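You operate a simulated robot arm through the tools that you are given. There is no shell and no other tool.

Carry out the task below with a simulated two-armed robot. There is one attempt and no reset: what you move stays moved.

## Task
Form a card in the green mould and drain it with the bellows.
Fine: shake it even over the small vat, three strokes on the card drain grate, then back on the slatted board; other moulds and controls stay.

Only the result counts: the job must be done as asked and must still hold three seconds after the hand-in. Knocking over, shifting, dropping, spilling or breaking anything else fails it.

## Robot
Two 7-joint arms with fingered hands on one trunk that stands fixed in place. Base frame: the origin is at the foot of the trunk, x ahead of it, y to its left, z up; the work surface is at about z = 0.8. Units: m, rad, N and s.
The left shoulder is at [0.07, 0.169, 1.168], the right one opposite. With the tool pointing down near the work surface each hand reaches from about 0.24 to 0.68 m from the base axis, measured 20 degrees to its own side. Payload 3.4 kg a hand.
The tool frame of a hand sits at the grasp point between the pads (the TCP): z along the fingers, y along the line on which they close. The tips reach 0.023 m beyond it. The gripper opens to 0.116 m. The gripper's body begins 0.065 m behind the TCP. The gripper is a hand of 4 fingers: y runs from the thumb to the fingers, the wrist lies at [0, 0, -0.211] in the tool frame.
Orientation is that of the tool frame in the base frame, as a unit quaternion [w, x, y, z]. With the fingers straight down and closing along the base's y, the tool's x points along the base's -x, its y along +y and its z along -z.

## Interface
- The arms move only by the tool nudge_tool. It takes "left_deltas", "right_deltas" or both (then of equal length, played together; a hand with none holds still); each is one flat list of numbers, 6 for each row, row after row: the shift along the tool's x, y, z in units of 20 mm (1.0 is 20 mm), then the turn, a rotation vector about the tool's x, y, z in units of 8 degrees (1.0 is 8 degrees). In form: [x, y, z, ax, ay, az, x, y, z, ax, ay, az, ...]. A call has 1 to 20 rows; each row shifts and turns the commanded pose from where the row before left it, along the tool's axes as they then stand. A call with a number of a shift or a turn outside -1 to 1 is refused whole. A row lasts 0.2 s, in which the tool goes at most 0.05 m and 0.15 rad; a call with a longer step from one row to the next is refused whole. Where a pose cannot be reached the arm comes as near as it can. A force on the tool above 80 N (or 10 N above the force at the start of the call, whichever is more), or a blocked arm, ends the call early, and 0.2 s more pass. In this call time passes only in rows, and 0.2 s behind the last. The reply holds the time, the measured pose of the TCP, the force on the tool along the base axes, the opening and the grip force, in the units named above and with some noise, with the torque about the TCP (base axes, N m) and any sound that the robot's microphone picked up.
- Cameras (640 x 400 px; columns grow to the right, rows downward): "scene" is now at [0.124, 0.0426, 1.3933]; the picture's right is [0.50, -0.87, 0.00], its down [-0.54, -0.31, -0.78] and it looks along [0.68, 0.39, -0.63] (base axes); focal length 255 px, centre (320, 200). "left" rides on the left gripper at [-0.068, 0.001, -0.09] in its tool frame; the picture's right is [-0.01, -1.00, 0.00], its down [0.80, -0.01, -0.61] and it looks along [0.61, -0.01, 0.80] (tool axes); focal length 251 px, centre (320, 200). "right" rides on the right gripper at [0.069, 0.001, -0.09] in its tool frame; the picture's right is [-0.01, 1.00, 0.00], its down [-0.79, -0.01, -0.61] and it looks along [-0.61, -0.01, 0.79] (tool axes); focal length 251 px, centre (320, 200). There is no depth. A picture from a camera that has moved, and an enlarged one, comes with that camera's place and axes in the base frame and with its lens.
- get_image(camera): a new picture of that camera. It takes no simulated time.
- slide_trunk(by): slides the trunk up (or, below 0, down) by that many m; the arms and the scene camera ride with it, the base frame stays. It gives what a move gives, with no picture.
- set_fingers(finger1, finger2, finger3, thumb_bend, hand): sets how far each is bent, from 0 (flat) to 100 (curled in); at 30 the hand is open as for a grip, at 70 the pads meet at the TCP. One left out holds its place. A second passes; each finger stops where it meets its share of the squeeze, and holds until it gets a number again. It is the only way to open and close the hand. It gives what a move gives, with no picture; readings hold the bend of each and the force on the fingers (four entries, about 0 where the hand has none), thumb and palm.
- aim_head(pan, tilt): turns the head with the scene camera to pan (to the left, within 1.501 rad either way) and tilt (down, from -0.506 to 1.204), counted from straight ahead of the robot. It gives what a move gives.
- inspect(camera, box): a new picture of the part [left, top, right, bottom] of that camera's present view, enlarged. It takes no simulated time.
- hand_in(): hands the job in; it is judged then, once.

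Places have to be worked out from the pictures, the camera data and where the tool is seen. Open the grippers and draw the arms clear of the work before you hand the job in, unless the task says otherwise.

The tools are called after "Call:" by a JSON object that holds its "api" and its "payload". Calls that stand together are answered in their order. nudge_tool: Moves the arms, as the interface text tells. Its arguments: {"type":"object","properties":{"left_deltas":{"type":"array","items":{"type":"number"}},"right_deltas":{"type":"array","items":{"type":"number"}}},"required":[]} The other tools are called the same way: slide_trunk (by) slides the trunk up or down; set_fingers (finger1, finger2, finger3, thumb_bend, hand) moves the fingers one by one; aim_head (pan, tilt) turns the head that bears the scene camera; get_image (camera) takes a picture; inspect (camera, box) takes an enlarged picture of a part of a camera's view; hand_in () hands the job in.

At the start:

```text
clock: 0.0
left_tool_pos: [0.3001, 0.4096, 1.2053]
left_tool_rot: [0.0, -0.001, 1.0, 0.0]
left_wrist_force: [0.5, 0.4, 0.0]
left_torque: [0.03, 0.03, -0.02]
left_grip_width: 0.1159
left_grip_force: 0.0
left_shape: jaw
left_bend: [30.0, 30.0, 30.0, 30.0]
left_finger forces: [0.0, 0.1, 0.0, 0.0, 0.1, 0.0]
right_tool_pos: [0.4739, 0.0231, 1.2278]
right_tool_rot: [0.0, 0.0, 1.0, 0.001]
right_wrist_force: [-1.4, -0.4, 0.0]
right_torque: [0.02, 0.03, -0.01]
right_grip_width: 0.1162
right_grip_force: 0.1
right_shape: jaw
right_bend: [30.0, 30.0, 30.0, 30.0]
right_finger forces: [0.1, 0.0, 0.0, 0.1, 0.0, 0.0]
trunk travel left (down, up): [-0.675, 0.265]
head pan, tilt: [0.524, 0.675]
```

scene: 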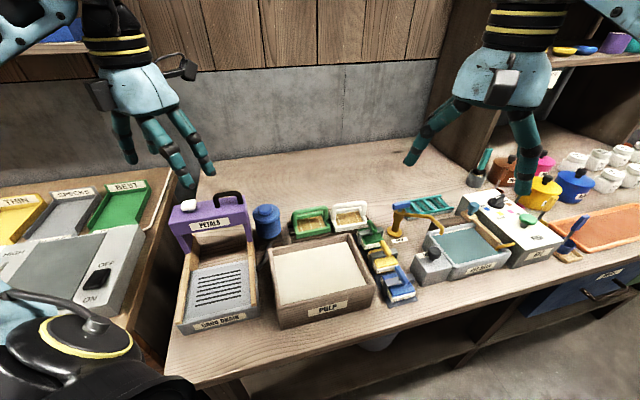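
right: 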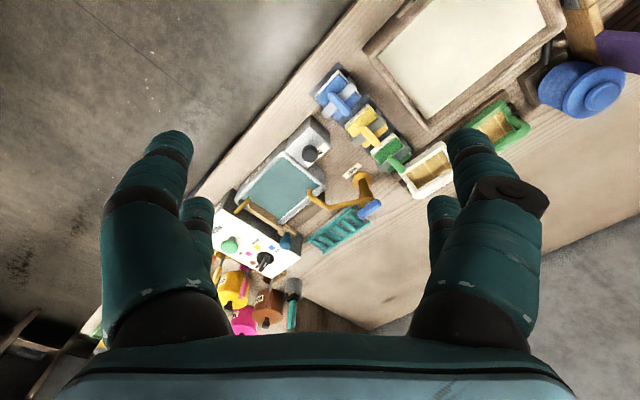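
left: 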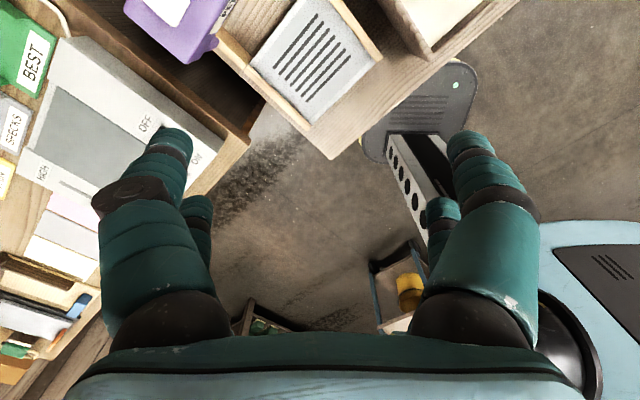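

I start by looking closer at the work area in the scene camera: the moulds, the vats, the grates and the bellows.

Call:
{"api": "inspect", "payload": {"camera": "scene", "box": [160, 170, 400, 340]}}

Call:
{"api": "inspect", "payload": {"camera": "scene", "box": [350, 170, 590, 320]}}

Call:
{"api": "inspect", "payload": {"camera": "scene", "box": [0, 160, 200, 340]}}

Call:
{"api": "inspect", "payload": {"camera": "right", "box": [200, 40, 560, 260]}}

```text
2.35 times, centred on (280, 255) of scene
camera zoom: at [0.124, 0.0426, 1.3933], right [0.5, -0.87, 0.0], down [-0.54, -0.31, -0.78], along [0.68, 0.39, -0.63], focal length 600 px, centre (414, 71)
```

zoom: 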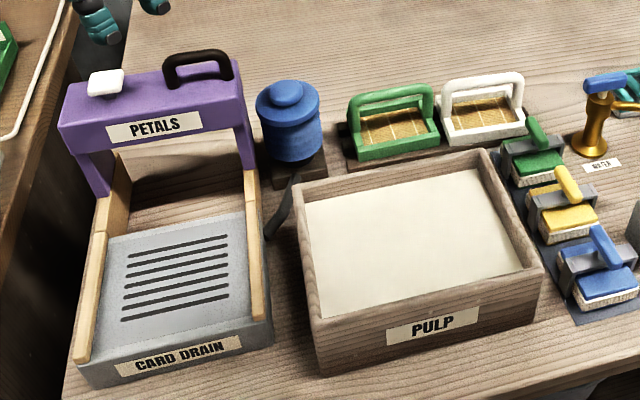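

```text
2.67 times, centred on (470, 245) of scene
camera zoom: at [0.124, 0.0426, 1.3933], right [0.5, -0.87, 0.0], down [-0.54, -0.31, -0.78], along [0.68, 0.39, -0.63], focal length 680 px, centre (-80, 80)
```

zoom: 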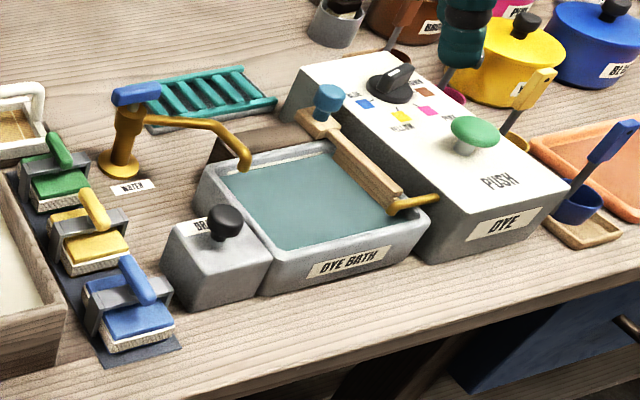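

```text
2.22 times, centred on (100, 250) of scene
camera zoom: at [0.124, 0.0426, 1.3933], right [0.5, -0.87, 0.0], down [-0.54, -0.31, -0.78], along [0.68, 0.39, -0.63], focal length 567 px, centre (809, 89)
```

zoom: 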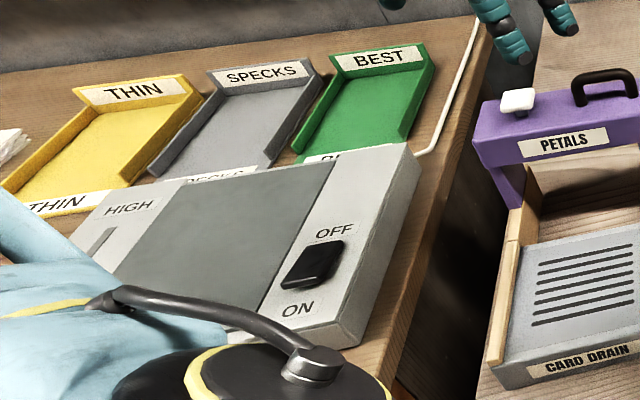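

```text
1.78 times, centred on (380, 150) of right
camera zoom: at [0.4044, 0.0238, 1.3192], right [0.01, 1.0, 0.0], down [0.79, -0.01, 0.61], along [0.61, -0.01, -0.79], focal length 447 px, centre (213, 289)
```

zoom: 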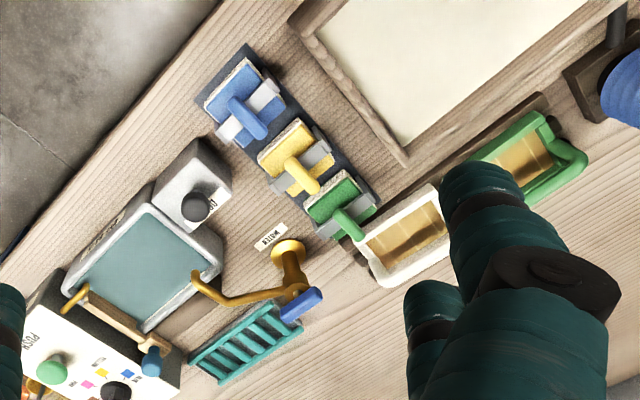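

The green and white moulds sit on a dark board behind the PULP vat; the blue round thing on a post may be the bellows. I turn the head to see the whole surroundings before moving anything.

Call:
{"api": "aim_head", "payload": {"pan": 1.2, "tilt": 0.8}}

Call:
{"api": "get_image", "payload": {"camera": "scene"}}

Call:
{"api": "aim_head", "payload": {"pan": -0.4, "tilt": 0.75}}

Call:
{"api": "get_image", "payload": {"camera": "scene"}}

Call:
{"api": "aim_head", "payload": {"pan": -1.2, "tilt": 0.75}}

Call:
{"api": "get_image", "payload": {"camera": "scene"}}

Call:
{"api": "aim_head", "payload": {"pan": 0.6, "tilt": 1.0}}

Call:
{"api": "get_image", "payload": {"camera": "scene"}}

```text
clock: 1.1
left_tool_pos: [0.3, 0.4107, 1.2053]
left_tool_rot: [0.001, 0.0, 1.0, -0.001]
left_wrist_force: [-0.6, 0.5, -0.5]
left_torque: [0.01, 0.0, -0.03]
left_grip_width: 0.1158
left_grip_force: 0.0
left_shape: jaw
left_bend: [30.0, 30.0, 30.0, 30.0]
left_finger forces: [0.0, 0.0, 0.0, 0.0, 0.0, 0.0]
right_tool_pos: [0.4727, 0.0245, 1.2291]
right_tool_rot: [-0.001, -0.001, 1.0, 0.0]
right_wrist_force: [0.6, -0.2, 0.2]
right_torque: [-0.01, 0.03, -0.02]
right_grip_width: 0.1158
right_grip_force: 0.1
right_shape: jaw
right_bend: [30.0, 30.0, 30.0, 30.0]
right_finger forces: [0.0, 0.0, 0.0, 0.0, 0.0, 0.0]
trunk travel left (down, up): [-0.675, 0.265]
head pan, tilt: [1.201, 0.799]
```

```text
taken
camera scene: at [0.079, 0.0748, 1.3831], right [0.93, -0.36, 0.0], down [-0.26, -0.67, -0.7], along [0.25, 0.65, -0.72], focal length 255 px, centre (320, 200)
```

scene: 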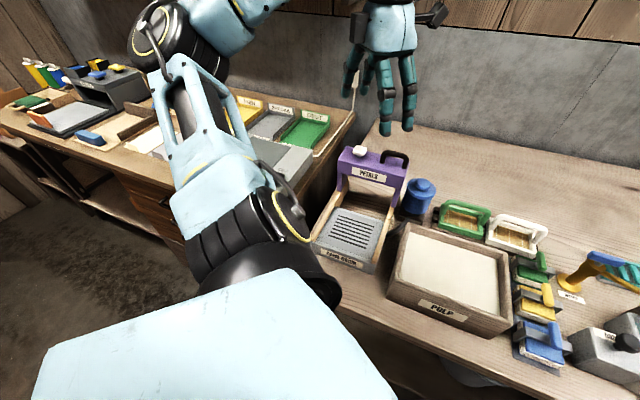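

```text
clock: 2.7
left_tool_pos: [0.301, 0.4094, 1.2048]
left_tool_rot: [0.0, -0.001, 1.0, -0.001]
left_wrist_force: [-0.9, 0.2, 0.3]
left_torque: [0.01, -0.03, 0.03]
left_grip_width: 0.116
left_grip_force: 0.0
left_shape: jaw
left_bend: [30.0, 30.0, 30.0, 30.0]
left_finger forces: [0.0, 0.1, 0.0, 0.1, 0.0, 0.1]
right_tool_pos: [0.4736, 0.0243, 1.2292]
right_tool_rot: [0.0, 0.0, 1.0, 0.0]
right_wrist_force: [-0.5, 0.1, 0.1]
right_torque: [-0.01, 0.0, -0.02]
right_grip_width: 0.116
right_grip_force: 0.1
right_shape: jaw
right_bend: [30.0, 30.0, 30.0, 30.0]
right_finger forces: [0.0, 0.0, 0.1, 0.0, 0.0, 0.0]
trunk travel left (down, up): [-0.675, 0.265]
head pan, tilt: [-0.4, 0.75]
```

```text
taken
camera scene: at [0.1261, -0.0325, 1.3871], right [-0.39, -0.92, 0.0], down [-0.63, 0.26, -0.73], along [0.67, -0.28, -0.68], focal length 255 px, centre (320, 200)
```

scene: 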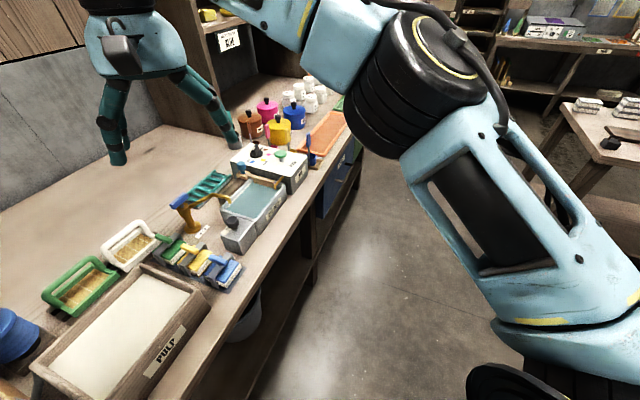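

```text
clock: 3.9
left_tool_pos: [0.3015, 0.4088, 1.2059]
left_tool_rot: [0.0, 0.0, 1.0, -0.001]
left_wrist_force: [0.5, 0.5, 0.8]
left_torque: [-0.02, -0.04, -0.02]
left_grip_width: 0.1159
left_grip_force: 0.1
left_shape: jaw
left_bend: [30.0, 30.0, 30.0, 30.0]
left_finger forces: [0.0, 0.0, 0.0, 0.0, 0.1, 0.0]
right_tool_pos: [0.4732, 0.0244, 1.2288]
right_tool_rot: [0.0, 0.0, 1.0, 0.0]
right_wrist_force: [-0.1, 0.0, 0.1]
right_torque: [-0.02, 0.03, 0.03]
right_grip_width: 0.116
right_grip_force: 0.1
right_shape: jaw
right_bend: [30.0, 30.0, 30.0, 30.0]
right_finger forces: [0.0, 0.1, 0.0, 0.1, 0.0, 0.0]
trunk travel left (down, up): [-0.675, 0.265]
head pan, tilt: [-1.201, 0.75]
```

```text
taken
camera scene: at [0.0797, -0.0776, 1.3871], right [-0.93, -0.36, 0.0], down [-0.25, 0.64, -0.73], along [0.26, -0.68, -0.68], focal length 255 px, centre (320, 200)
```

scene: 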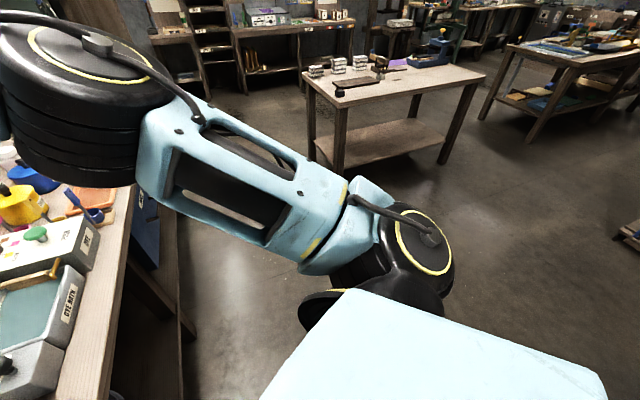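

```text
clock: 5.7
left_tool_pos: [0.3013, 0.4086, 1.2057]
left_tool_rot: [0.001, 0.0, 1.0, -0.001]
left_wrist_force: [0.6, -0.4, 0.3]
left_torque: [-0.03, -0.02, 0.03]
left_grip_width: 0.1158
left_grip_force: 0.1
left_shape: jaw
left_bend: [30.0, 30.0, 30.0, 30.0]
left_finger forces: [0.0, 0.1, 0.1, 0.0, 0.1, 0.1]
right_tool_pos: [0.4725, 0.0235, 1.2285]
right_tool_rot: [-0.001, 0.0, 1.0, 0.0]
right_wrist_force: [1.2, -0.7, -1.1]
right_torque: [-0.03, -0.02, 0.0]
right_grip_width: 0.1158
right_grip_force: 0.1
right_shape: jaw
right_bend: [30.0, 30.0, 30.0, 30.0]
right_finger forces: [0.1, 0.0, 0.0, 0.0, 0.0, 0.1]
trunk travel left (down, up): [-0.675, 0.265]
head pan, tilt: [0.6, 1.0]
```

```text
taken
camera scene: at [0.1072, 0.039, 1.3679], right [0.56, -0.83, 0.0], down [-0.69, -0.47, -0.54], along [0.45, 0.3, -0.84], focal length 255 px, centre (320, 200)
```

scene: 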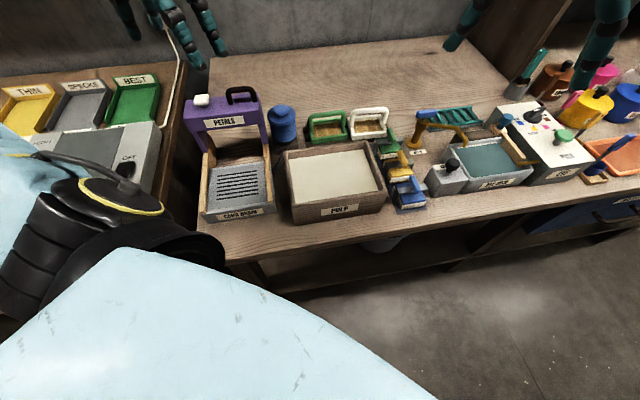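

The bench is turned about 45° to the base. I zoom in hard on the moulds, the board below them, the blue bellows and the drain.

Call:
{"api": "inspect", "payload": {"camera": "scene", "box": [295, 98, 395, 160]}}

Call:
{"api": "inspect", "payload": {"camera": "scene", "box": [185, 80, 305, 155]}}

Call:
{"api": "inspect", "payload": {"camera": "scene", "box": [190, 135, 310, 225]}}

Call:
{"api": "inspect", "payload": {"camera": "scene", "box": [270, 130, 440, 230]}}

```text
6.40 times, centred on (345, 129) of scene
camera zoom: at [0.1072, 0.039, 1.3679], right [0.56, -0.83, 0.0], down [-0.69, -0.47, -0.54], along [0.45, 0.3, -0.84], focal length 1633 px, centre (160, 654)
```

zoom: 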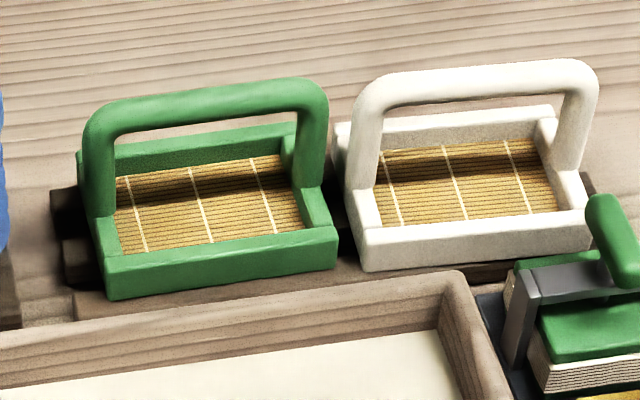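

```text
5.33 times, centred on (245, 118) of scene
camera zoom: at [0.1072, 0.039, 1.3679], right [0.56, -0.83, 0.0], down [-0.69, -0.47, -0.54], along [0.45, 0.3, -0.84], focal length 1360 px, centre (720, 640)
```

zoom: 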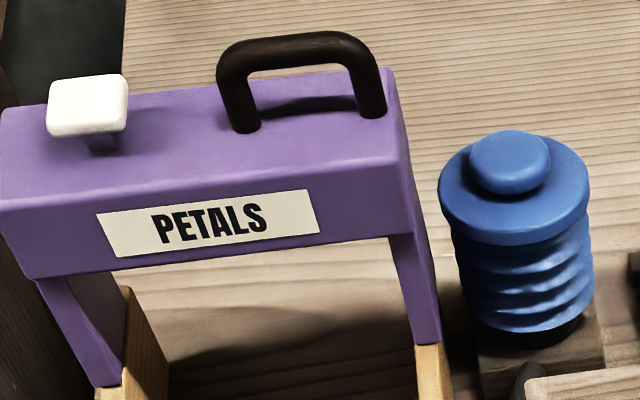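

```text
4.44 times, centred on (250, 180) of scene
camera zoom: at [0.1072, 0.039, 1.3679], right [0.56, -0.83, 0.0], down [-0.69, -0.47, -0.54], along [0.45, 0.3, -0.84], focal length 1134 px, centre (631, 289)
```

zoom: 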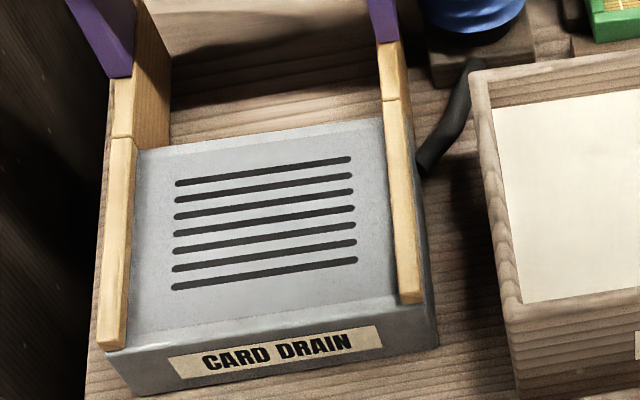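

```text
3.76 times, centred on (355, 180) of scene
camera zoom: at [0.1072, 0.039, 1.3679], right [0.56, -0.83, 0.0], down [-0.69, -0.47, -0.54], along [0.45, 0.3, -0.84], focal length 960 px, centre (188, 275)
```

zoom: 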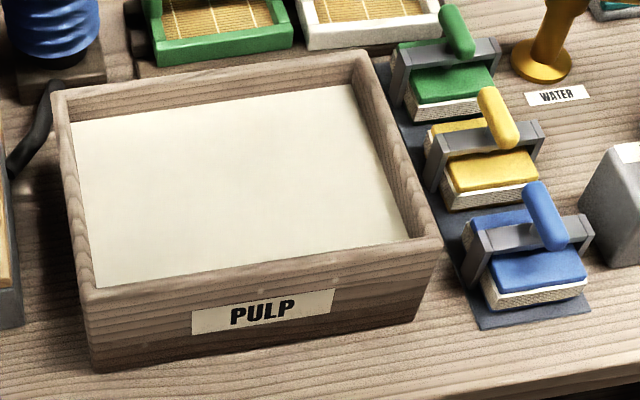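

From two views I make it: bench yaw ≈45° (right along bench e_r≈(0.71,-0.71), towards wall e_f≈(0.71,0.71)); green mould centre ≈(0.61,0.355), handle bar along e_r at z≈0.885; PULP vat centre ≈(0.448,0.233), rim ≈0.89; grate slots centre ≈(0.303,0.424) z≈0.85; bellows ≈(0.515,0.445), top ≈0.93. I draw the right arm off to the right and turn the left hand 45° while moving it high towards the mould.

Call:
{"api": "nudge_tool", "payload": {"left_deltas": [0, 0, 0, 0, 0, 0.9375, 0, 0, 0, 0, 0, 0.9375, 0, 0, 0, 0, 0, 0.9375, 0, 0, 0, 0, 0, 0.9375, 0, 0, 0, 0, 0, 0.9375, 0, 0, 0, 0, 0, 0.9375, -1, 1, 0, 0, 0, 0, -1, 1, 0, 0, 0, 0, -1, 1, 0, 0, 0, 0, -1, 1, 0, 0, 0, 0, -1, 1, 0, 0, 0, 0, -1, 1, 0, 0, 0, 0, -1, 1, 0, 0, 0, 0, 0, 0, 0, 0, 0, 0], "right_deltas": [0.3, -1, 0, 0, 0, 0, 0.3, -1, 0, 0, 0, 0, 0.3, -1, 0, 0, 0, 0, 0.3, -1, 0, 0, 0, 0, 0.3, -1, 0, 0, 0, 0, 0.3, -1, 0, 0, 0, 0, 0.3, -1, 0, 0, 0, 0, 0.3, -1, 0, 0, 0, 0, 0.3, -1, 0, 0, 0, 0, 0.3, -1, 0, 0, 0, 0, 0.3, -1, 0, 0, 0, 0, 0.3, -1, 0, 0, 0, 0, 0, 0, 0, 0, 0, 0, 0, 0, 0, 0, 0, 0]}}

Call:
{"api": "get_image", "payload": {"camera": "scene"}}

Call:
{"api": "get_image", "payload": {"camera": "left"}}

```text
clock: 8.7
left_tool_pos: [0.4984, 0.4096, 1.2061]
left_tool_rot: [0.001, 0.382, 0.924, -0.001]
left_wrist_force: [-0.1, 0.3, 0.0]
left_torque: [0.0, 0.0, -0.01]
left_grip_width: 0.1159
left_grip_force: 0.1
left_shape: jaw
left_bend: [30.0, 30.0, 30.0, 30.0]
left_finger forces: [0.1, 0.0, 0.1, 0.1, 0.1, 0.0]
right_tool_pos: [0.401, -0.2161, 1.2299]
right_tool_rot: [0.0, 0.0, 1.0, 0.001]
right_wrist_force: [0.8, -0.3, -0.2]
right_torque: [-0.01, 0.0, 0.03]
right_grip_width: 0.1161
right_grip_force: 0.0
right_shape: jaw
right_bend: [30.0, 30.0, 30.0, 30.0]
right_finger forces: [0.1, 0.0, 0.1, 0.0, 0.0, 0.2]
trunk travel left (down, up): [-0.675, 0.265]
head pan, tilt: [0.6, 1.0]
```

```text
taken
camera scene: at [0.1064, 0.0393, 1.368], right [0.56, -0.83, 0.0], down [-0.69, -0.48, -0.54], along [0.45, 0.3, -0.84], focal length 255 px, centre (320, 200)
```

scene: 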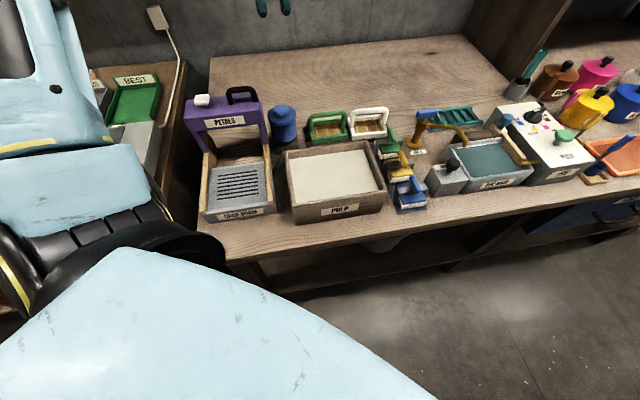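

```text
taken
camera left: at [0.5463, 0.3623, 1.2951], right [-0.7, -0.71, 0.0], down [-0.57, 0.56, 0.6], along [-0.43, 0.42, -0.8], focal length 251 px, centre (320, 200)
```

left: 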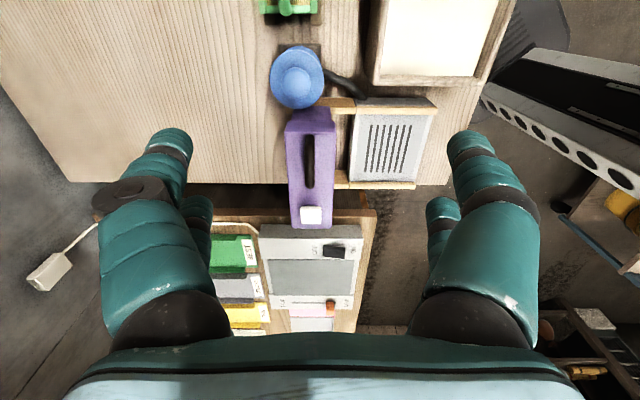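

The 45° yaw lines up with the bench, and this view puts the slots' centre at (0.3035,0.421) and the bellows knob at (0.511,0.438,0.938), agreeing with the other view. I move on over the green mould at z≈1.1.

Call:
{"api": "nudge_tool", "payload": {"left_deltas": [-0.98, 0.33, 0.85, 0, 0, 0, -0.98, 0.33, 0.85, 0, 0, 0, -0.98, 0.33, 0.85, 0, 0, 0, -0.98, 0.33, 0.85, 0, 0, 0, -0.98, 0.33, 0.85, 0, 0, 0, -0.98, 0.33, 0.85, 0, 0, 0, 0, 0, 0, 0, 0, 0]}}

Call:
{"api": "get_image", "payload": {"camera": "left"}}

Call:
{"api": "get_image", "payload": {"camera": "scene"}}

Call:
{"api": "inspect", "payload": {"camera": "left", "box": [200, 0, 440, 150]}}

```text
clock: 10.2
left_tool_pos: [0.5971, 0.354, 1.1006]
left_tool_rot: [0.001, 0.382, 0.924, 0.001]
left_wrist_force: [-0.4, -0.6, 0.3]
left_torque: [0.01, -0.02, -0.01]
left_grip_width: 0.1157
left_grip_force: 0.1
left_shape: jaw
left_bend: [30.0, 30.0, 30.0, 30.0]
left_finger forces: [0.0, 0.0, 0.1, 0.1, 0.1, 0.0]
left hand out of reach, approached as far as the arm can: row 6
right_tool_pos: [0.3999, -0.2154, 1.2294]
right_tool_rot: [0.001, 0.0, 1.0, -0.001]
right_wrist_force: [0.3, 0.9, 0.2]
right_torque: [-0.01, 0.01, -0.02]
right_grip_width: 0.1161
right_grip_force: 0.0
right_shape: jaw
right_bend: [30.0, 30.0, 30.0, 30.0]
right_finger forces: [0.0, 0.0, 0.0, 0.0, 0.0, 0.0]
trunk travel left (down, up): [-0.675, 0.265]
head pan, tilt: [0.6, 1.0]
```

```text
taken
camera left: at [0.6446, 0.3066, 1.191], right [-0.7, -0.71, 0.0], down [-0.57, 0.56, 0.6], along [-0.43, 0.42, -0.8], focal length 251 px, centre (320, 200)
```

left: 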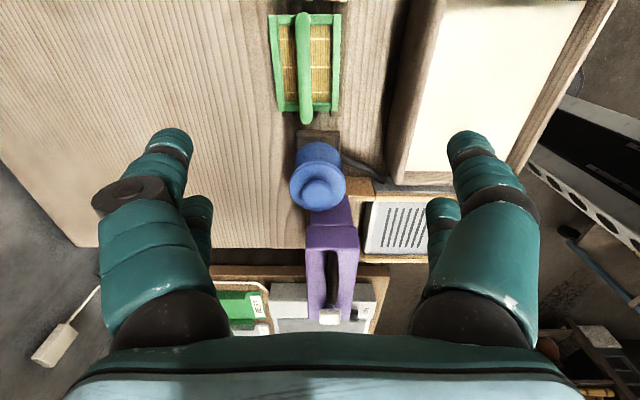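

```text
taken
camera scene: at [0.1068, 0.0388, 1.368], right [0.57, -0.82, 0.0], down [-0.69, -0.48, -0.54], along [0.45, 0.31, -0.84], focal length 255 px, centre (320, 200)
```

scene: 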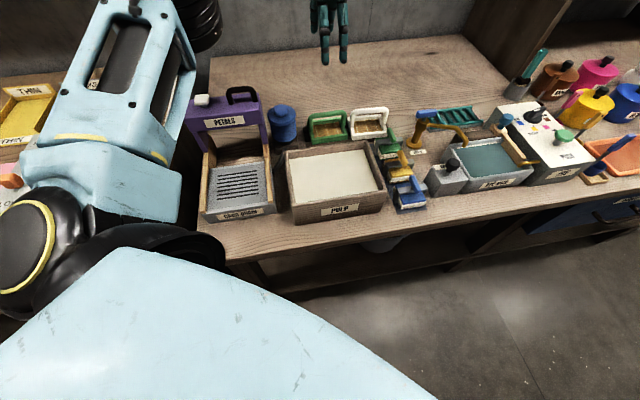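

```text
2.67 times, centred on (320, 75) of left
camera zoom: at [0.6446, 0.3066, 1.191], right [-0.7, -0.71, 0.0], down [-0.57, 0.56, 0.6], along [-0.43, 0.42, -0.8], focal length 670 px, centre (320, 533)
```

zoom: 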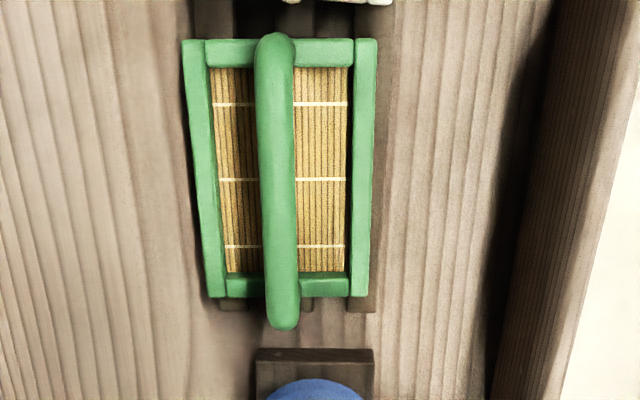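

The bar's centre comes out at (0.615,0.359), z≈0.887, running along e_r; the arm was at its reach limit only because of height. I go down 0.1 m and check again.

Call:
{"api": "nudge_tool", "payload": {"left_deltas": [0, 0, 1, 0, 0, 0, 0, 0, 1, 0, 0, 0, 0, 0, 1, 0, 0, 0, 0, 0, 1, 0, 0, 0, 0, 0, 1, 0, 0, 0, 0, 0, 0, 0, 0, 0]}}

Call:
{"api": "get_image", "payload": {"camera": "left"}}

Call:
{"api": "inspect", "payload": {"camera": "left", "box": [200, 0, 440, 150]}}

```text
clock: 11.7
left_tool_pos: [0.5972, 0.3534, 1.0024]
left_tool_rot: [0.001, 0.383, 0.924, 0.0]
left_wrist_force: [-0.7, -0.2, -1.3]
left_torque: [-0.01, 0.02, 0.01]
left_grip_width: 0.1161
left_grip_force: 0.2
left_shape: jaw
left_bend: [30.0, 30.0, 30.0, 30.0]
left_finger forces: [0.0, 0.0, 0.1, 0.0, 0.0, 0.1]
right_tool_pos: [0.4016, -0.2169, 1.229]
right_tool_rot: [0.0, 0.0, 1.0, 0.0]
right_wrist_force: [-0.3, -0.9, 0.9]
right_torque: [0.0, 0.03, 0.0]
right_grip_width: 0.1159
right_grip_force: 0.1
right_shape: jaw
right_bend: [30.0, 30.0, 30.0, 30.0]
right_finger forces: [0.0, 0.1, 0.0, 0.0, 0.1, 0.0]
trunk travel left (down, up): [-0.675, 0.265]
head pan, tilt: [0.6, 1.0]
```

```text
taken
camera left: at [0.6455, 0.3064, 1.0912], right [-0.7, -0.71, 0.0], down [-0.57, 0.56, 0.61], along [-0.43, 0.42, -0.8], focal length 251 px, centre (320, 200)
```

left: 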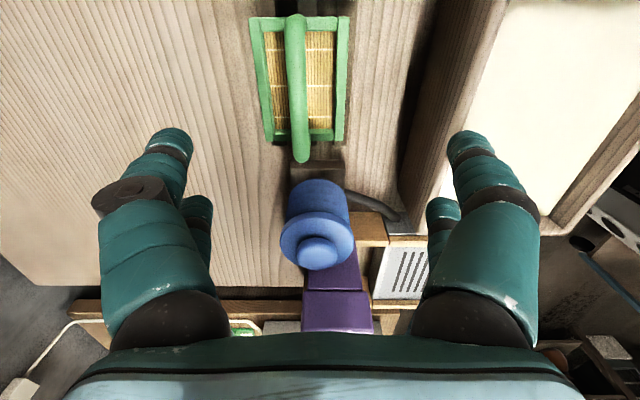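

```text
2.67 times, centred on (320, 75) of left
camera zoom: at [0.6455, 0.3064, 1.0912], right [-0.7, -0.71, 0.0], down [-0.57, 0.56, 0.61], along [-0.43, 0.42, -0.8], focal length 670 px, centre (320, 533)
```

zoom: 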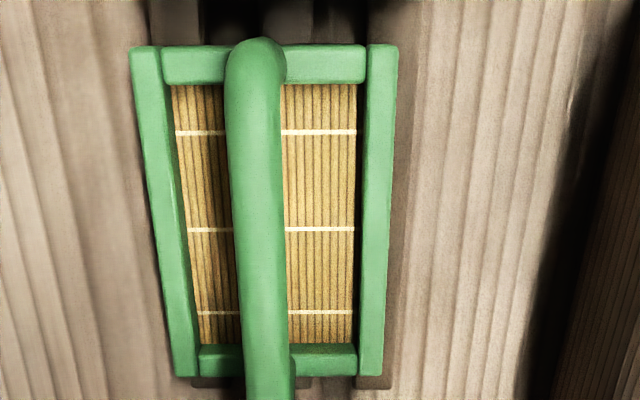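

Triangulated bar centre: (0.6145,0.3585), z≈0.885. I shift 16 mm along tool y and -9 mm along tool x, then come down 80 mm with the fingers open astride the bar, and look.

Call:
{"api": "nudge_tool", "payload": {"left_deltas": [-0.22, 0.4, 0, 0, 0, 0, -0.21, 0.4, 0, 0, 0, 0, 0, 0, 1, 0, 0, 0, 0, 0, 1, 0, 0, 0, 0, 0, 1, 0, 0, 0, 0, 0, 1, 0, 0, 0, 0, 0, 0, 0, 0, 0]}}

Call:
{"api": "get_image", "payload": {"camera": "left"}}

Call:
{"api": "inspect", "payload": {"camera": "scene", "box": [285, 80, 405, 155]}}

```text
clock: 13.2
left_tool_pos: [0.5852, 0.3612, 0.9275]
left_tool_rot: [0.002, 0.382, 0.924, 0.0]
left_wrist_force: [0.2, -0.1, -0.1]
left_torque: [0.02, -0.02, 0.01]
left_grip_width: 0.1156
left_grip_force: 0.2
left_shape: jaw
left_bend: [30.0, 30.0, 30.0, 30.0]
left_finger forces: [0.0, 0.1, 0.0, 0.0, 0.1, 0.1]
left hand out of reach, approached as far as the arm can: row 1, 2, 4, 5, 6
right_tool_pos: [0.4008, -0.2157, 1.2292]
right_tool_rot: [0.0, 0.0, 1.0, 0.001]
right_wrist_force: [0.4, 0.1, -1.0]
right_torque: [-0.02, 0.03, 0.02]
right_grip_width: 0.116
right_grip_force: 0.0
right_shape: jaw
right_bend: [30.0, 30.0, 30.0, 30.0]
right_finger forces: [0.0, 0.0, 0.1, 0.0, 0.0, 0.0]
trunk travel left (down, up): [-0.675, 0.265]
head pan, tilt: [0.6, 1.0]
```

```text
taken
camera left: at [0.6322, 0.3132, 1.0172], right [-0.7, -0.71, 0.0], down [-0.57, 0.56, 0.6], along [-0.43, 0.42, -0.8], focal length 251 px, centre (320, 200)
```

left: 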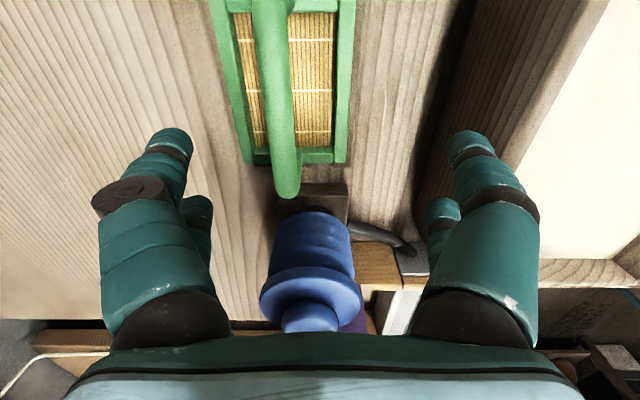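

```text
5.33 times, centred on (345, 118) of scene
camera zoom: at [0.1072, 0.0388, 1.3679], right [0.56, -0.83, 0.0], down [-0.69, -0.48, -0.54], along [0.45, 0.31, -0.84], focal length 1360 px, centre (187, 640)
```

zoom: 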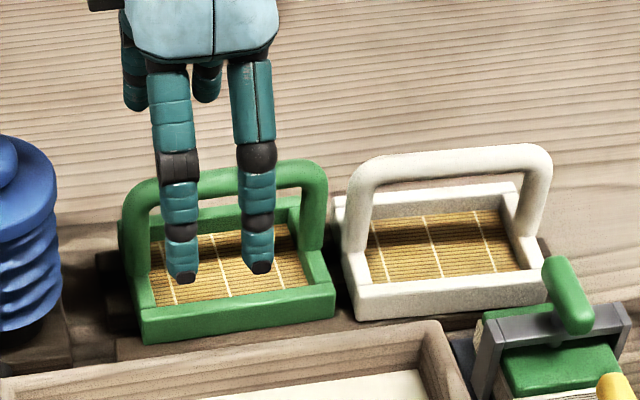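

Straight down is just beyond reach here (arm stopped at (0.585,0.361)). I'll raise 20 mm, tilt the hand 16° about the bar axis so the wrist sits nearer the robot (fingers pointing slightly toward the wall), and narrow the fingers a bit.

Call:
{"api": "nudge_tool", "payload": {"left_deltas": [0, 0, -1, 0, 0, 0, 0, 0, 0, -1, 0, 0, 0, 0, 0, -1, 0, 0, 0, 0, 0, 0, 0, 0]}}

Call:
{"api": "set_fingers", "payload": {"hand": "left", "finger1": 45, "finger2": 45, "finger3": 45, "thumb_bend": 45}}

Call:
{"api": "get_image", "payload": {"camera": "left"}}

```text
clock: 14.2
left_tool_pos: [0.5866, 0.3614, 0.9469]
left_tool_rot: [0.053, 0.379, 0.915, 0.128]
left_wrist_force: [0.4, 0.5, -0.7]
left_torque: [-0.02, -0.02, 0.0]
left_grip_width: 0.1159
left_grip_force: 0.0
left_shape: jaw
left_bend: [30.0, 30.0, 30.0, 30.0]
left_finger forces: [0.0, 0.0, 0.0, 0.0, 0.0, 0.1]
right_tool_pos: [0.4017, -0.2155, 1.2295]
right_tool_rot: [0.001, -0.001, 1.0, 0.0]
right_wrist_force: [0.8, 0.5, 0.3]
right_torque: [-0.01, -0.01, 0.0]
right_grip_width: 0.1157
right_grip_force: 0.1
right_shape: jaw
right_bend: [30.0, 30.0, 30.0, 30.0]
right_finger forces: [0.0, 0.0, 0.0, 0.1, 0.1, 0.1]
trunk travel left (down, up): [-0.675, 0.265]
head pan, tilt: [0.6, 1.0]
```

```text
clock: 15.2
left_tool_pos: [0.5853, 0.3609, 0.9471]
left_tool_rot: [0.054, 0.379, 0.915, 0.128]
left_wrist_force: [0.5, -0.3, -0.9]
left_torque: [0.03, -0.03, 0.02]
left_grip_width: 0.0739
left_grip_force: 0.0
left_shape: fingers
left_bend: [45.0, 45.0, 45.0, 45.0]
left_finger forces: [0.0, 0.0, 0.1, 0.0, 0.0, 0.0]
right_tool_pos: [0.4004, -0.2158, 1.2283]
right_tool_rot: [0.0, 0.0, 1.0, 0.0]
right_wrist_force: [-0.3, -0.3, 0.2]
right_torque: [0.0, 0.02, -0.05]
right_grip_width: 0.1157
right_grip_force: 0.0
right_shape: jaw
right_bend: [30.0, 30.0, 30.0, 30.0]
right_finger forces: [0.1, 0.0, 0.1, 0.0, 0.0, 0.2]
trunk travel left (down, up): [-0.675, 0.265]
head pan, tilt: [0.6, 1.0]
```

```text
taken
camera left: at [0.6151, 0.2955, 1.0336], right [-0.67, -0.69, -0.28], down [-0.69, 0.44, 0.58], along [-0.28, 0.58, -0.77], focal length 251 px, centre (320, 200)
```

left: 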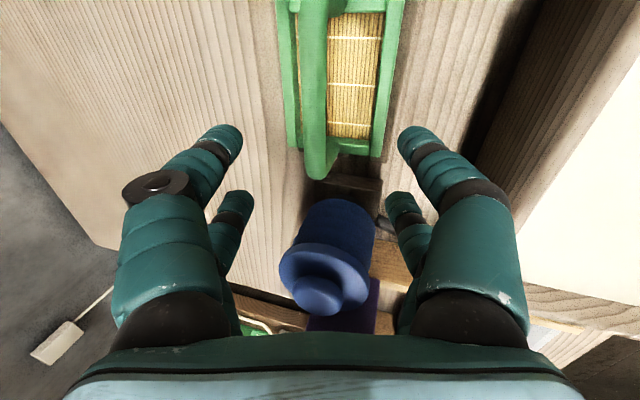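

The tilted hand now has the bar right on its approach axis (bar at column ≈318). I advance along the tool z with a -22 mm shift along tool x, stopping 16 mm short to check.

Call:
{"api": "nudge_tool", "payload": {"left_deltas": [-0.37, 0, 0.8, 0, 0, 0, -0.37, 0, 0.8, 0, 0, 0, -0.36, 0, 0.8, 0, 0, 0, 0, 0, 0, 0, 0, 0]}}

Call:
{"api": "get_image", "payload": {"camera": "left"}}

Call:
{"api": "inspect", "payload": {"camera": "scene", "box": [285, 80, 405, 155]}}

```text
clock: 16.2
left_tool_pos: [0.6062, 0.3552, 0.9035]
left_tool_rot: [0.056, 0.378, 0.915, 0.127]
left_wrist_force: [-0.3, 0.3, -0.3]
left_torque: [0.0, -0.01, 0.02]
left_grip_width: 0.0736
left_grip_force: 0.0
left_shape: fingers
left_bend: [45.0, 45.0, 45.0, 45.0]
left_finger forces: [0.1, 0.1, 0.1, 0.1, 0.0, 0.0]
left hand out of reach, approached as far as the arm can: row 3
right_tool_pos: [0.4008, -0.216, 1.2296]
right_tool_rot: [0.0, -0.001, 1.0, 0.0]
right_wrist_force: [0.0, 0.3, 0.0]
right_torque: [0.0, 0.02, 0.01]
right_grip_width: 0.1161
right_grip_force: 0.0
right_shape: jaw
right_bend: [30.0, 30.0, 30.0, 30.0]
right_finger forces: [0.0, 0.0, 0.1, 0.0, 0.0, 0.0]
trunk travel left (down, up): [-0.675, 0.265]
head pan, tilt: [0.6, 1.0]
```

```text
taken
camera left: at [0.6357, 0.2903, 0.9896], right [-0.67, -0.69, -0.28], down [-0.69, 0.44, 0.58], along [-0.28, 0.58, -0.77], focal length 251 px, centre (320, 200)
```

left: 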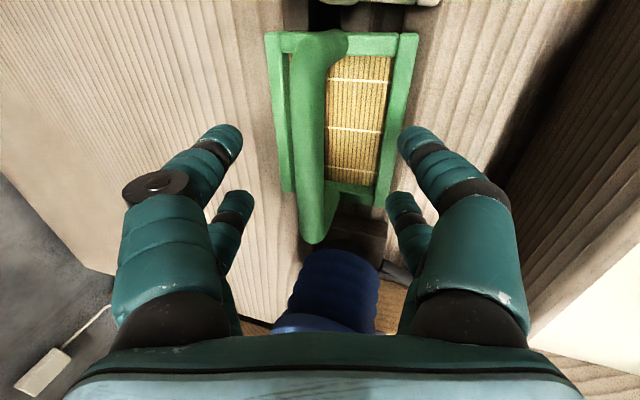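

```text
5.33 times, centred on (345, 118) of scene
camera zoom: at [0.107, 0.0388, 1.3679], right [0.56, -0.83, 0.0], down [-0.69, -0.48, -0.54], along [0.45, 0.31, -0.84], focal length 1360 px, centre (187, 640)
```

zoom: 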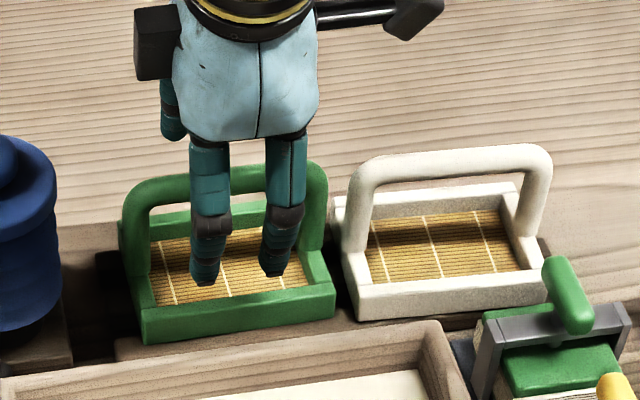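

Still ~5 mm short: the limit seems tied to low height relative to the shoulder. I back out along the approach axis by 100 mm and slide the trunk down 0.1 m, then come in again.

Call:
{"api": "nudge_tool", "payload": {"left_deltas": [0, 0, -1, 0, 0, 0, 0, 0, -1, 0, 0, 0, 0, 0, -1, 0, 0, 0, 0, 0, -1, 0, 0, 0, 0, 0, -1, 0, 0, 0, 0, 0, -0.5, 0, 0, 0]}}

Call:
{"api": "slide_trunk", "payload": {"by": -0.1}}

Call:
{"api": "get_image", "payload": {"camera": "left"}}

Call:
{"api": "get_image", "payload": {"camera": "scene"}}

```text
clock: 17.6
left_tool_pos: [0.5835, 0.3323, 1.0099]
left_tool_rot: [0.054, 0.379, 0.915, 0.127]
left_wrist_force: [0.0, -0.5, 0.4]
left_torque: [0.01, 0.02, -0.01]
left_grip_width: 0.0738
left_grip_force: 0.0
left_shape: fingers
left_bend: [45.0, 45.0, 45.0, 45.0]
left_finger forces: [0.0, 0.0, 0.0, 0.0, 0.0, 0.0]
right_tool_pos: [0.4014, -0.2163, 1.2292]
right_tool_rot: [0.0, 0.001, 1.0, 0.0]
right_wrist_force: [-0.4, -0.3, -0.8]
right_torque: [0.01, 0.02, 0.01]
right_grip_width: 0.1162
right_grip_force: 0.0
right_shape: jaw
right_bend: [30.0, 30.0, 30.0, 30.0]
right_finger forces: [0.0, 0.0, 0.1, 0.0, 0.0, 0.0]
trunk travel left (down, up): [-0.675, 0.265]
head pan, tilt: [0.6, 1.0]
```

```text
clock: 19.0
left_tool_pos: [0.5849, 0.3345, 0.9079]
left_tool_rot: [0.055, 0.379, 0.915, 0.127]
left_wrist_force: [-0.4, 0.2, -1.4]
left_torque: [0.01, -0.03, 0.03]
left_grip_width: 0.0739
left_grip_force: 0.0
left_shape: fingers
left_bend: [45.0, 45.0, 45.0, 45.0]
left_finger forces: [0.0, 0.0, 0.0, 0.0, 0.0, 0.0]
right_tool_pos: [0.4014, -0.216, 1.1286]
right_tool_rot: [0.0, 0.0, 1.0, -0.001]
right_wrist_force: [0.3, 0.4, -1.0]
right_torque: [-0.01, -0.02, 0.0]
right_grip_width: 0.1157
right_grip_force: 0.0
right_shape: jaw
right_bend: [30.0, 30.0, 30.0, 30.0]
right_finger forces: [0.0, 0.0, 0.0, 0.1, 0.0, 0.0]
trunk travel left (down, up): [-0.575, 0.365]
head pan, tilt: [0.6, 1.0]
```

```text
taken
camera left: at [0.6143, 0.2691, 0.9951], right [-0.67, -0.69, -0.28], down [-0.69, 0.44, 0.58], along [-0.28, 0.58, -0.77], focal length 251 px, centre (320, 200)
```

left: 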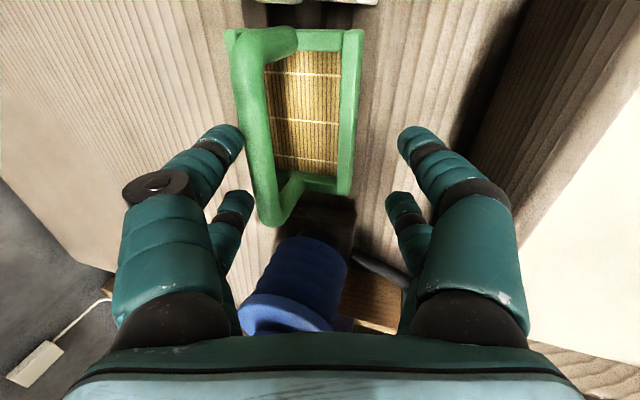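

```text
taken
camera scene: at [0.107, 0.0389, 1.268], right [0.56, -0.83, 0.0], down [-0.69, -0.48, -0.54], along [0.45, 0.31, -0.84], focal length 255 px, centre (320, 200)
```

scene: 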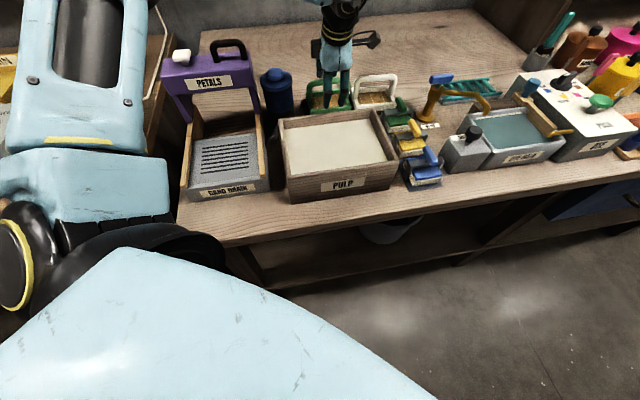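

No contact, but a back finger is close over the bar, so I first lift a little, then shift forward over the bar and advance to 16 mm short of the grasp.

Call:
{"api": "nudge_tool", "payload": {"left_deltas": [0, 0.2, -0.72, 0, 0, 0, 0, 0.2, -0.72, 0, 0, 0, -0.1, 0.57, 0.26, 0, 0, 0, -0.1, 0.57, 0.26, 0, 0, 0, 0, 0, 0.8, 0, 0, 0, 0, 0, 0.8, 0, 0, 0, 0, 0, 0, 0, 0, 0]}}

Call:
{"api": "get_image", "payload": {"camera": "left"}}

Call:
{"api": "inspect", "payload": {"camera": "scene", "box": [285, 50, 405, 125]}}

```text
clock: 20.6
left_tool_pos: [0.6098, 0.3564, 0.9049]
left_tool_rot: [0.054, 0.379, 0.915, 0.128]
left_wrist_force: [0.1, 0.3, -0.4]
left_torque: [-0.04, -0.03, 0.0]
left_grip_width: 0.0735
left_grip_force: 0.1
left_shape: fingers
left_bend: [45.0, 45.0, 45.0, 45.0]
left_finger forces: [0.0, 0.0, 0.0, 0.0, 0.0, 0.0]
right_tool_pos: [0.4012, -0.217, 1.129]
right_tool_rot: [0.0, -0.001, 1.0, 0.0]
right_wrist_force: [0.2, 0.7, -0.5]
right_torque: [0.01, -0.01, -0.02]
right_grip_width: 0.1157
right_grip_force: 0.0
right_shape: jaw
right_bend: [30.0, 30.0, 30.0, 30.0]
right_finger forces: [0.0, 0.0, 0.0, 0.0, 0.0, 0.0]
trunk travel left (down, up): [-0.575, 0.365]
head pan, tilt: [0.6, 1.0]
```

```text
taken
camera left: at [0.6404, 0.29, 0.9907], right [-0.67, -0.69, -0.28], down [-0.69, 0.44, 0.58], along [-0.28, 0.58, -0.77], focal length 251 px, centre (320, 200)
```

left: 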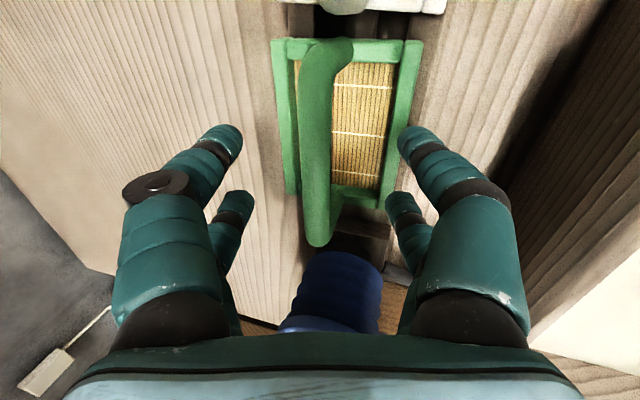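

```text
5.33 times, centred on (345, 88) of scene
camera zoom: at [0.1069, 0.0387, 1.268], right [0.56, -0.83, 0.0], down [-0.69, -0.48, -0.54], along [0.45, 0.31, -0.84], focal length 1360 px, centre (187, 800)
```

zoom: 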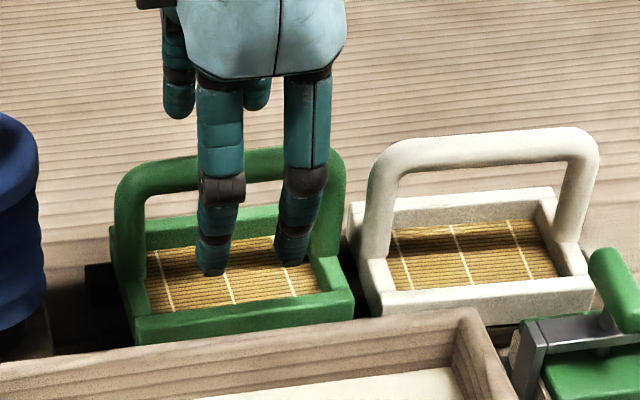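

Reach is fine now: TCP (0.610,0.356,0.905), the bar is centred on the approach axis. I advance 17 mm and close the fingers.

Call:
{"api": "nudge_tool", "payload": {"left_deltas": [-0.1, 0, 0.45, 0, 0, 0, 0, 0, 0.4, 0, 0, 0, 0, 0, 0, 0, 0, 0]}}

Call:
{"api": "set_fingers", "payload": {"hand": "left", "finger1": 72, "finger2": 72, "finger3": 72, "thumb_bend": 72}}

Call:
{"api": "get_image", "payload": {"camera": "left"}}

Call:
{"api": "inspect", "payload": {"camera": "scene", "box": [285, 50, 405, 125]}}

```text
clock: 21.4
left_tool_pos: [0.6148, 0.3571, 0.887]
left_tool_rot: [0.054, 0.379, 0.915, 0.128]
left_wrist_force: [-0.1, 0.0, 0.1]
left_torque: [-0.01, 0.03, 0.02]
left_grip_width: 0.0739
left_grip_force: 0.1
left_shape: fingers
left_bend: [45.0, 45.0, 45.0, 45.0]
left_finger forces: [0.1, 0.0, 0.1, 0.0, 0.1, 0.0]
right_tool_pos: [0.4011, -0.2172, 1.1279]
right_tool_rot: [0.001, 0.0, 1.0, 0.0]
right_wrist_force: [0.4, 1.0, 0.1]
right_torque: [0.04, -0.02, -0.02]
right_grip_width: 0.1158
right_grip_force: 0.0
right_shape: jaw
right_bend: [30.0, 30.0, 30.0, 30.0]
right_finger forces: [0.0, 0.0, 0.0, 0.0, 0.0, 0.0]
trunk travel left (down, up): [-0.575, 0.365]
head pan, tilt: [0.6, 1.0]
```

```text
clock: 22.4
left_tool_pos: [0.6142, 0.3564, 0.8874]
left_tool_rot: [0.054, 0.378, 0.915, 0.127]
left_wrist_force: [-0.8, -0.6, -0.1]
left_torque: [-0.01, 0.0, 0.0]
left_grip_width: 0.0001
left_grip_force: 3.5
left_shape: fingers
left_bend: [71.0, 71.0, 71.0, 71.0]
left_finger forces: [1.6, 1.8, 2.0, 0.1, 1.8, 0.0]
right_tool_pos: [0.4012, -0.2159, 1.1291]
right_tool_rot: [-0.001, 0.001, 1.0, 0.0]
right_wrist_force: [-0.7, 0.0, 0.3]
right_torque: [0.0, -0.02, -0.02]
right_grip_width: 0.1158
right_grip_force: 0.0
right_shape: jaw
right_bend: [30.0, 30.0, 30.0, 30.0]
right_finger forces: [0.0, 0.0, 0.0, 0.0, 0.1, 0.0]
trunk travel left (down, up): [-0.575, 0.365]
head pan, tilt: [0.6, 1.0]
```

```text
taken
camera left: at [0.6451, 0.2922, 0.9739], right [-0.67, -0.69, -0.27], down [-0.69, 0.44, 0.58], along [-0.28, 0.58, -0.77], focal length 251 px, centre (320, 200)
```

left: 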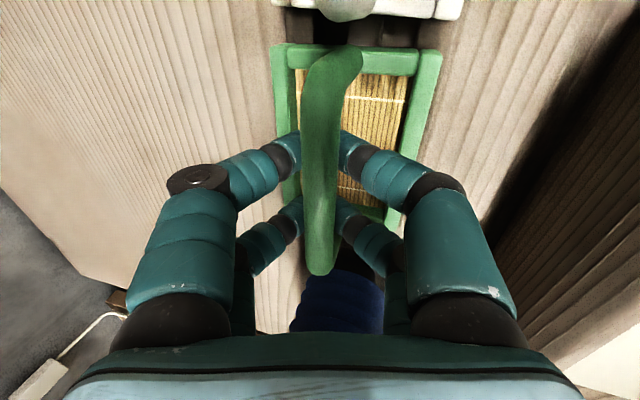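

```text
5.33 times, centred on (345, 88) of scene
camera zoom: at [0.1073, 0.0389, 1.2679], right [0.56, -0.83, 0.0], down [-0.69, -0.48, -0.54], along [0.45, 0.31, -0.84], focal length 1360 px, centre (187, 800)
```

zoom: 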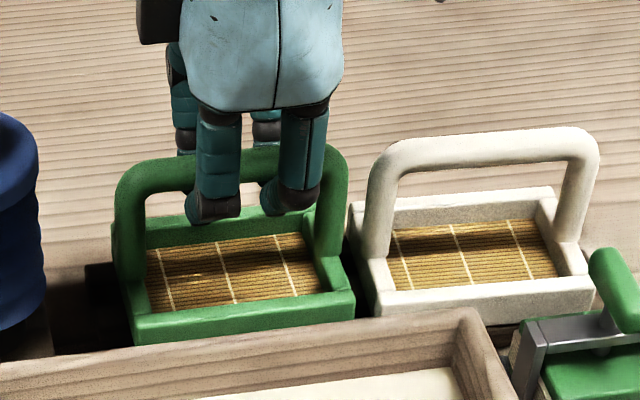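

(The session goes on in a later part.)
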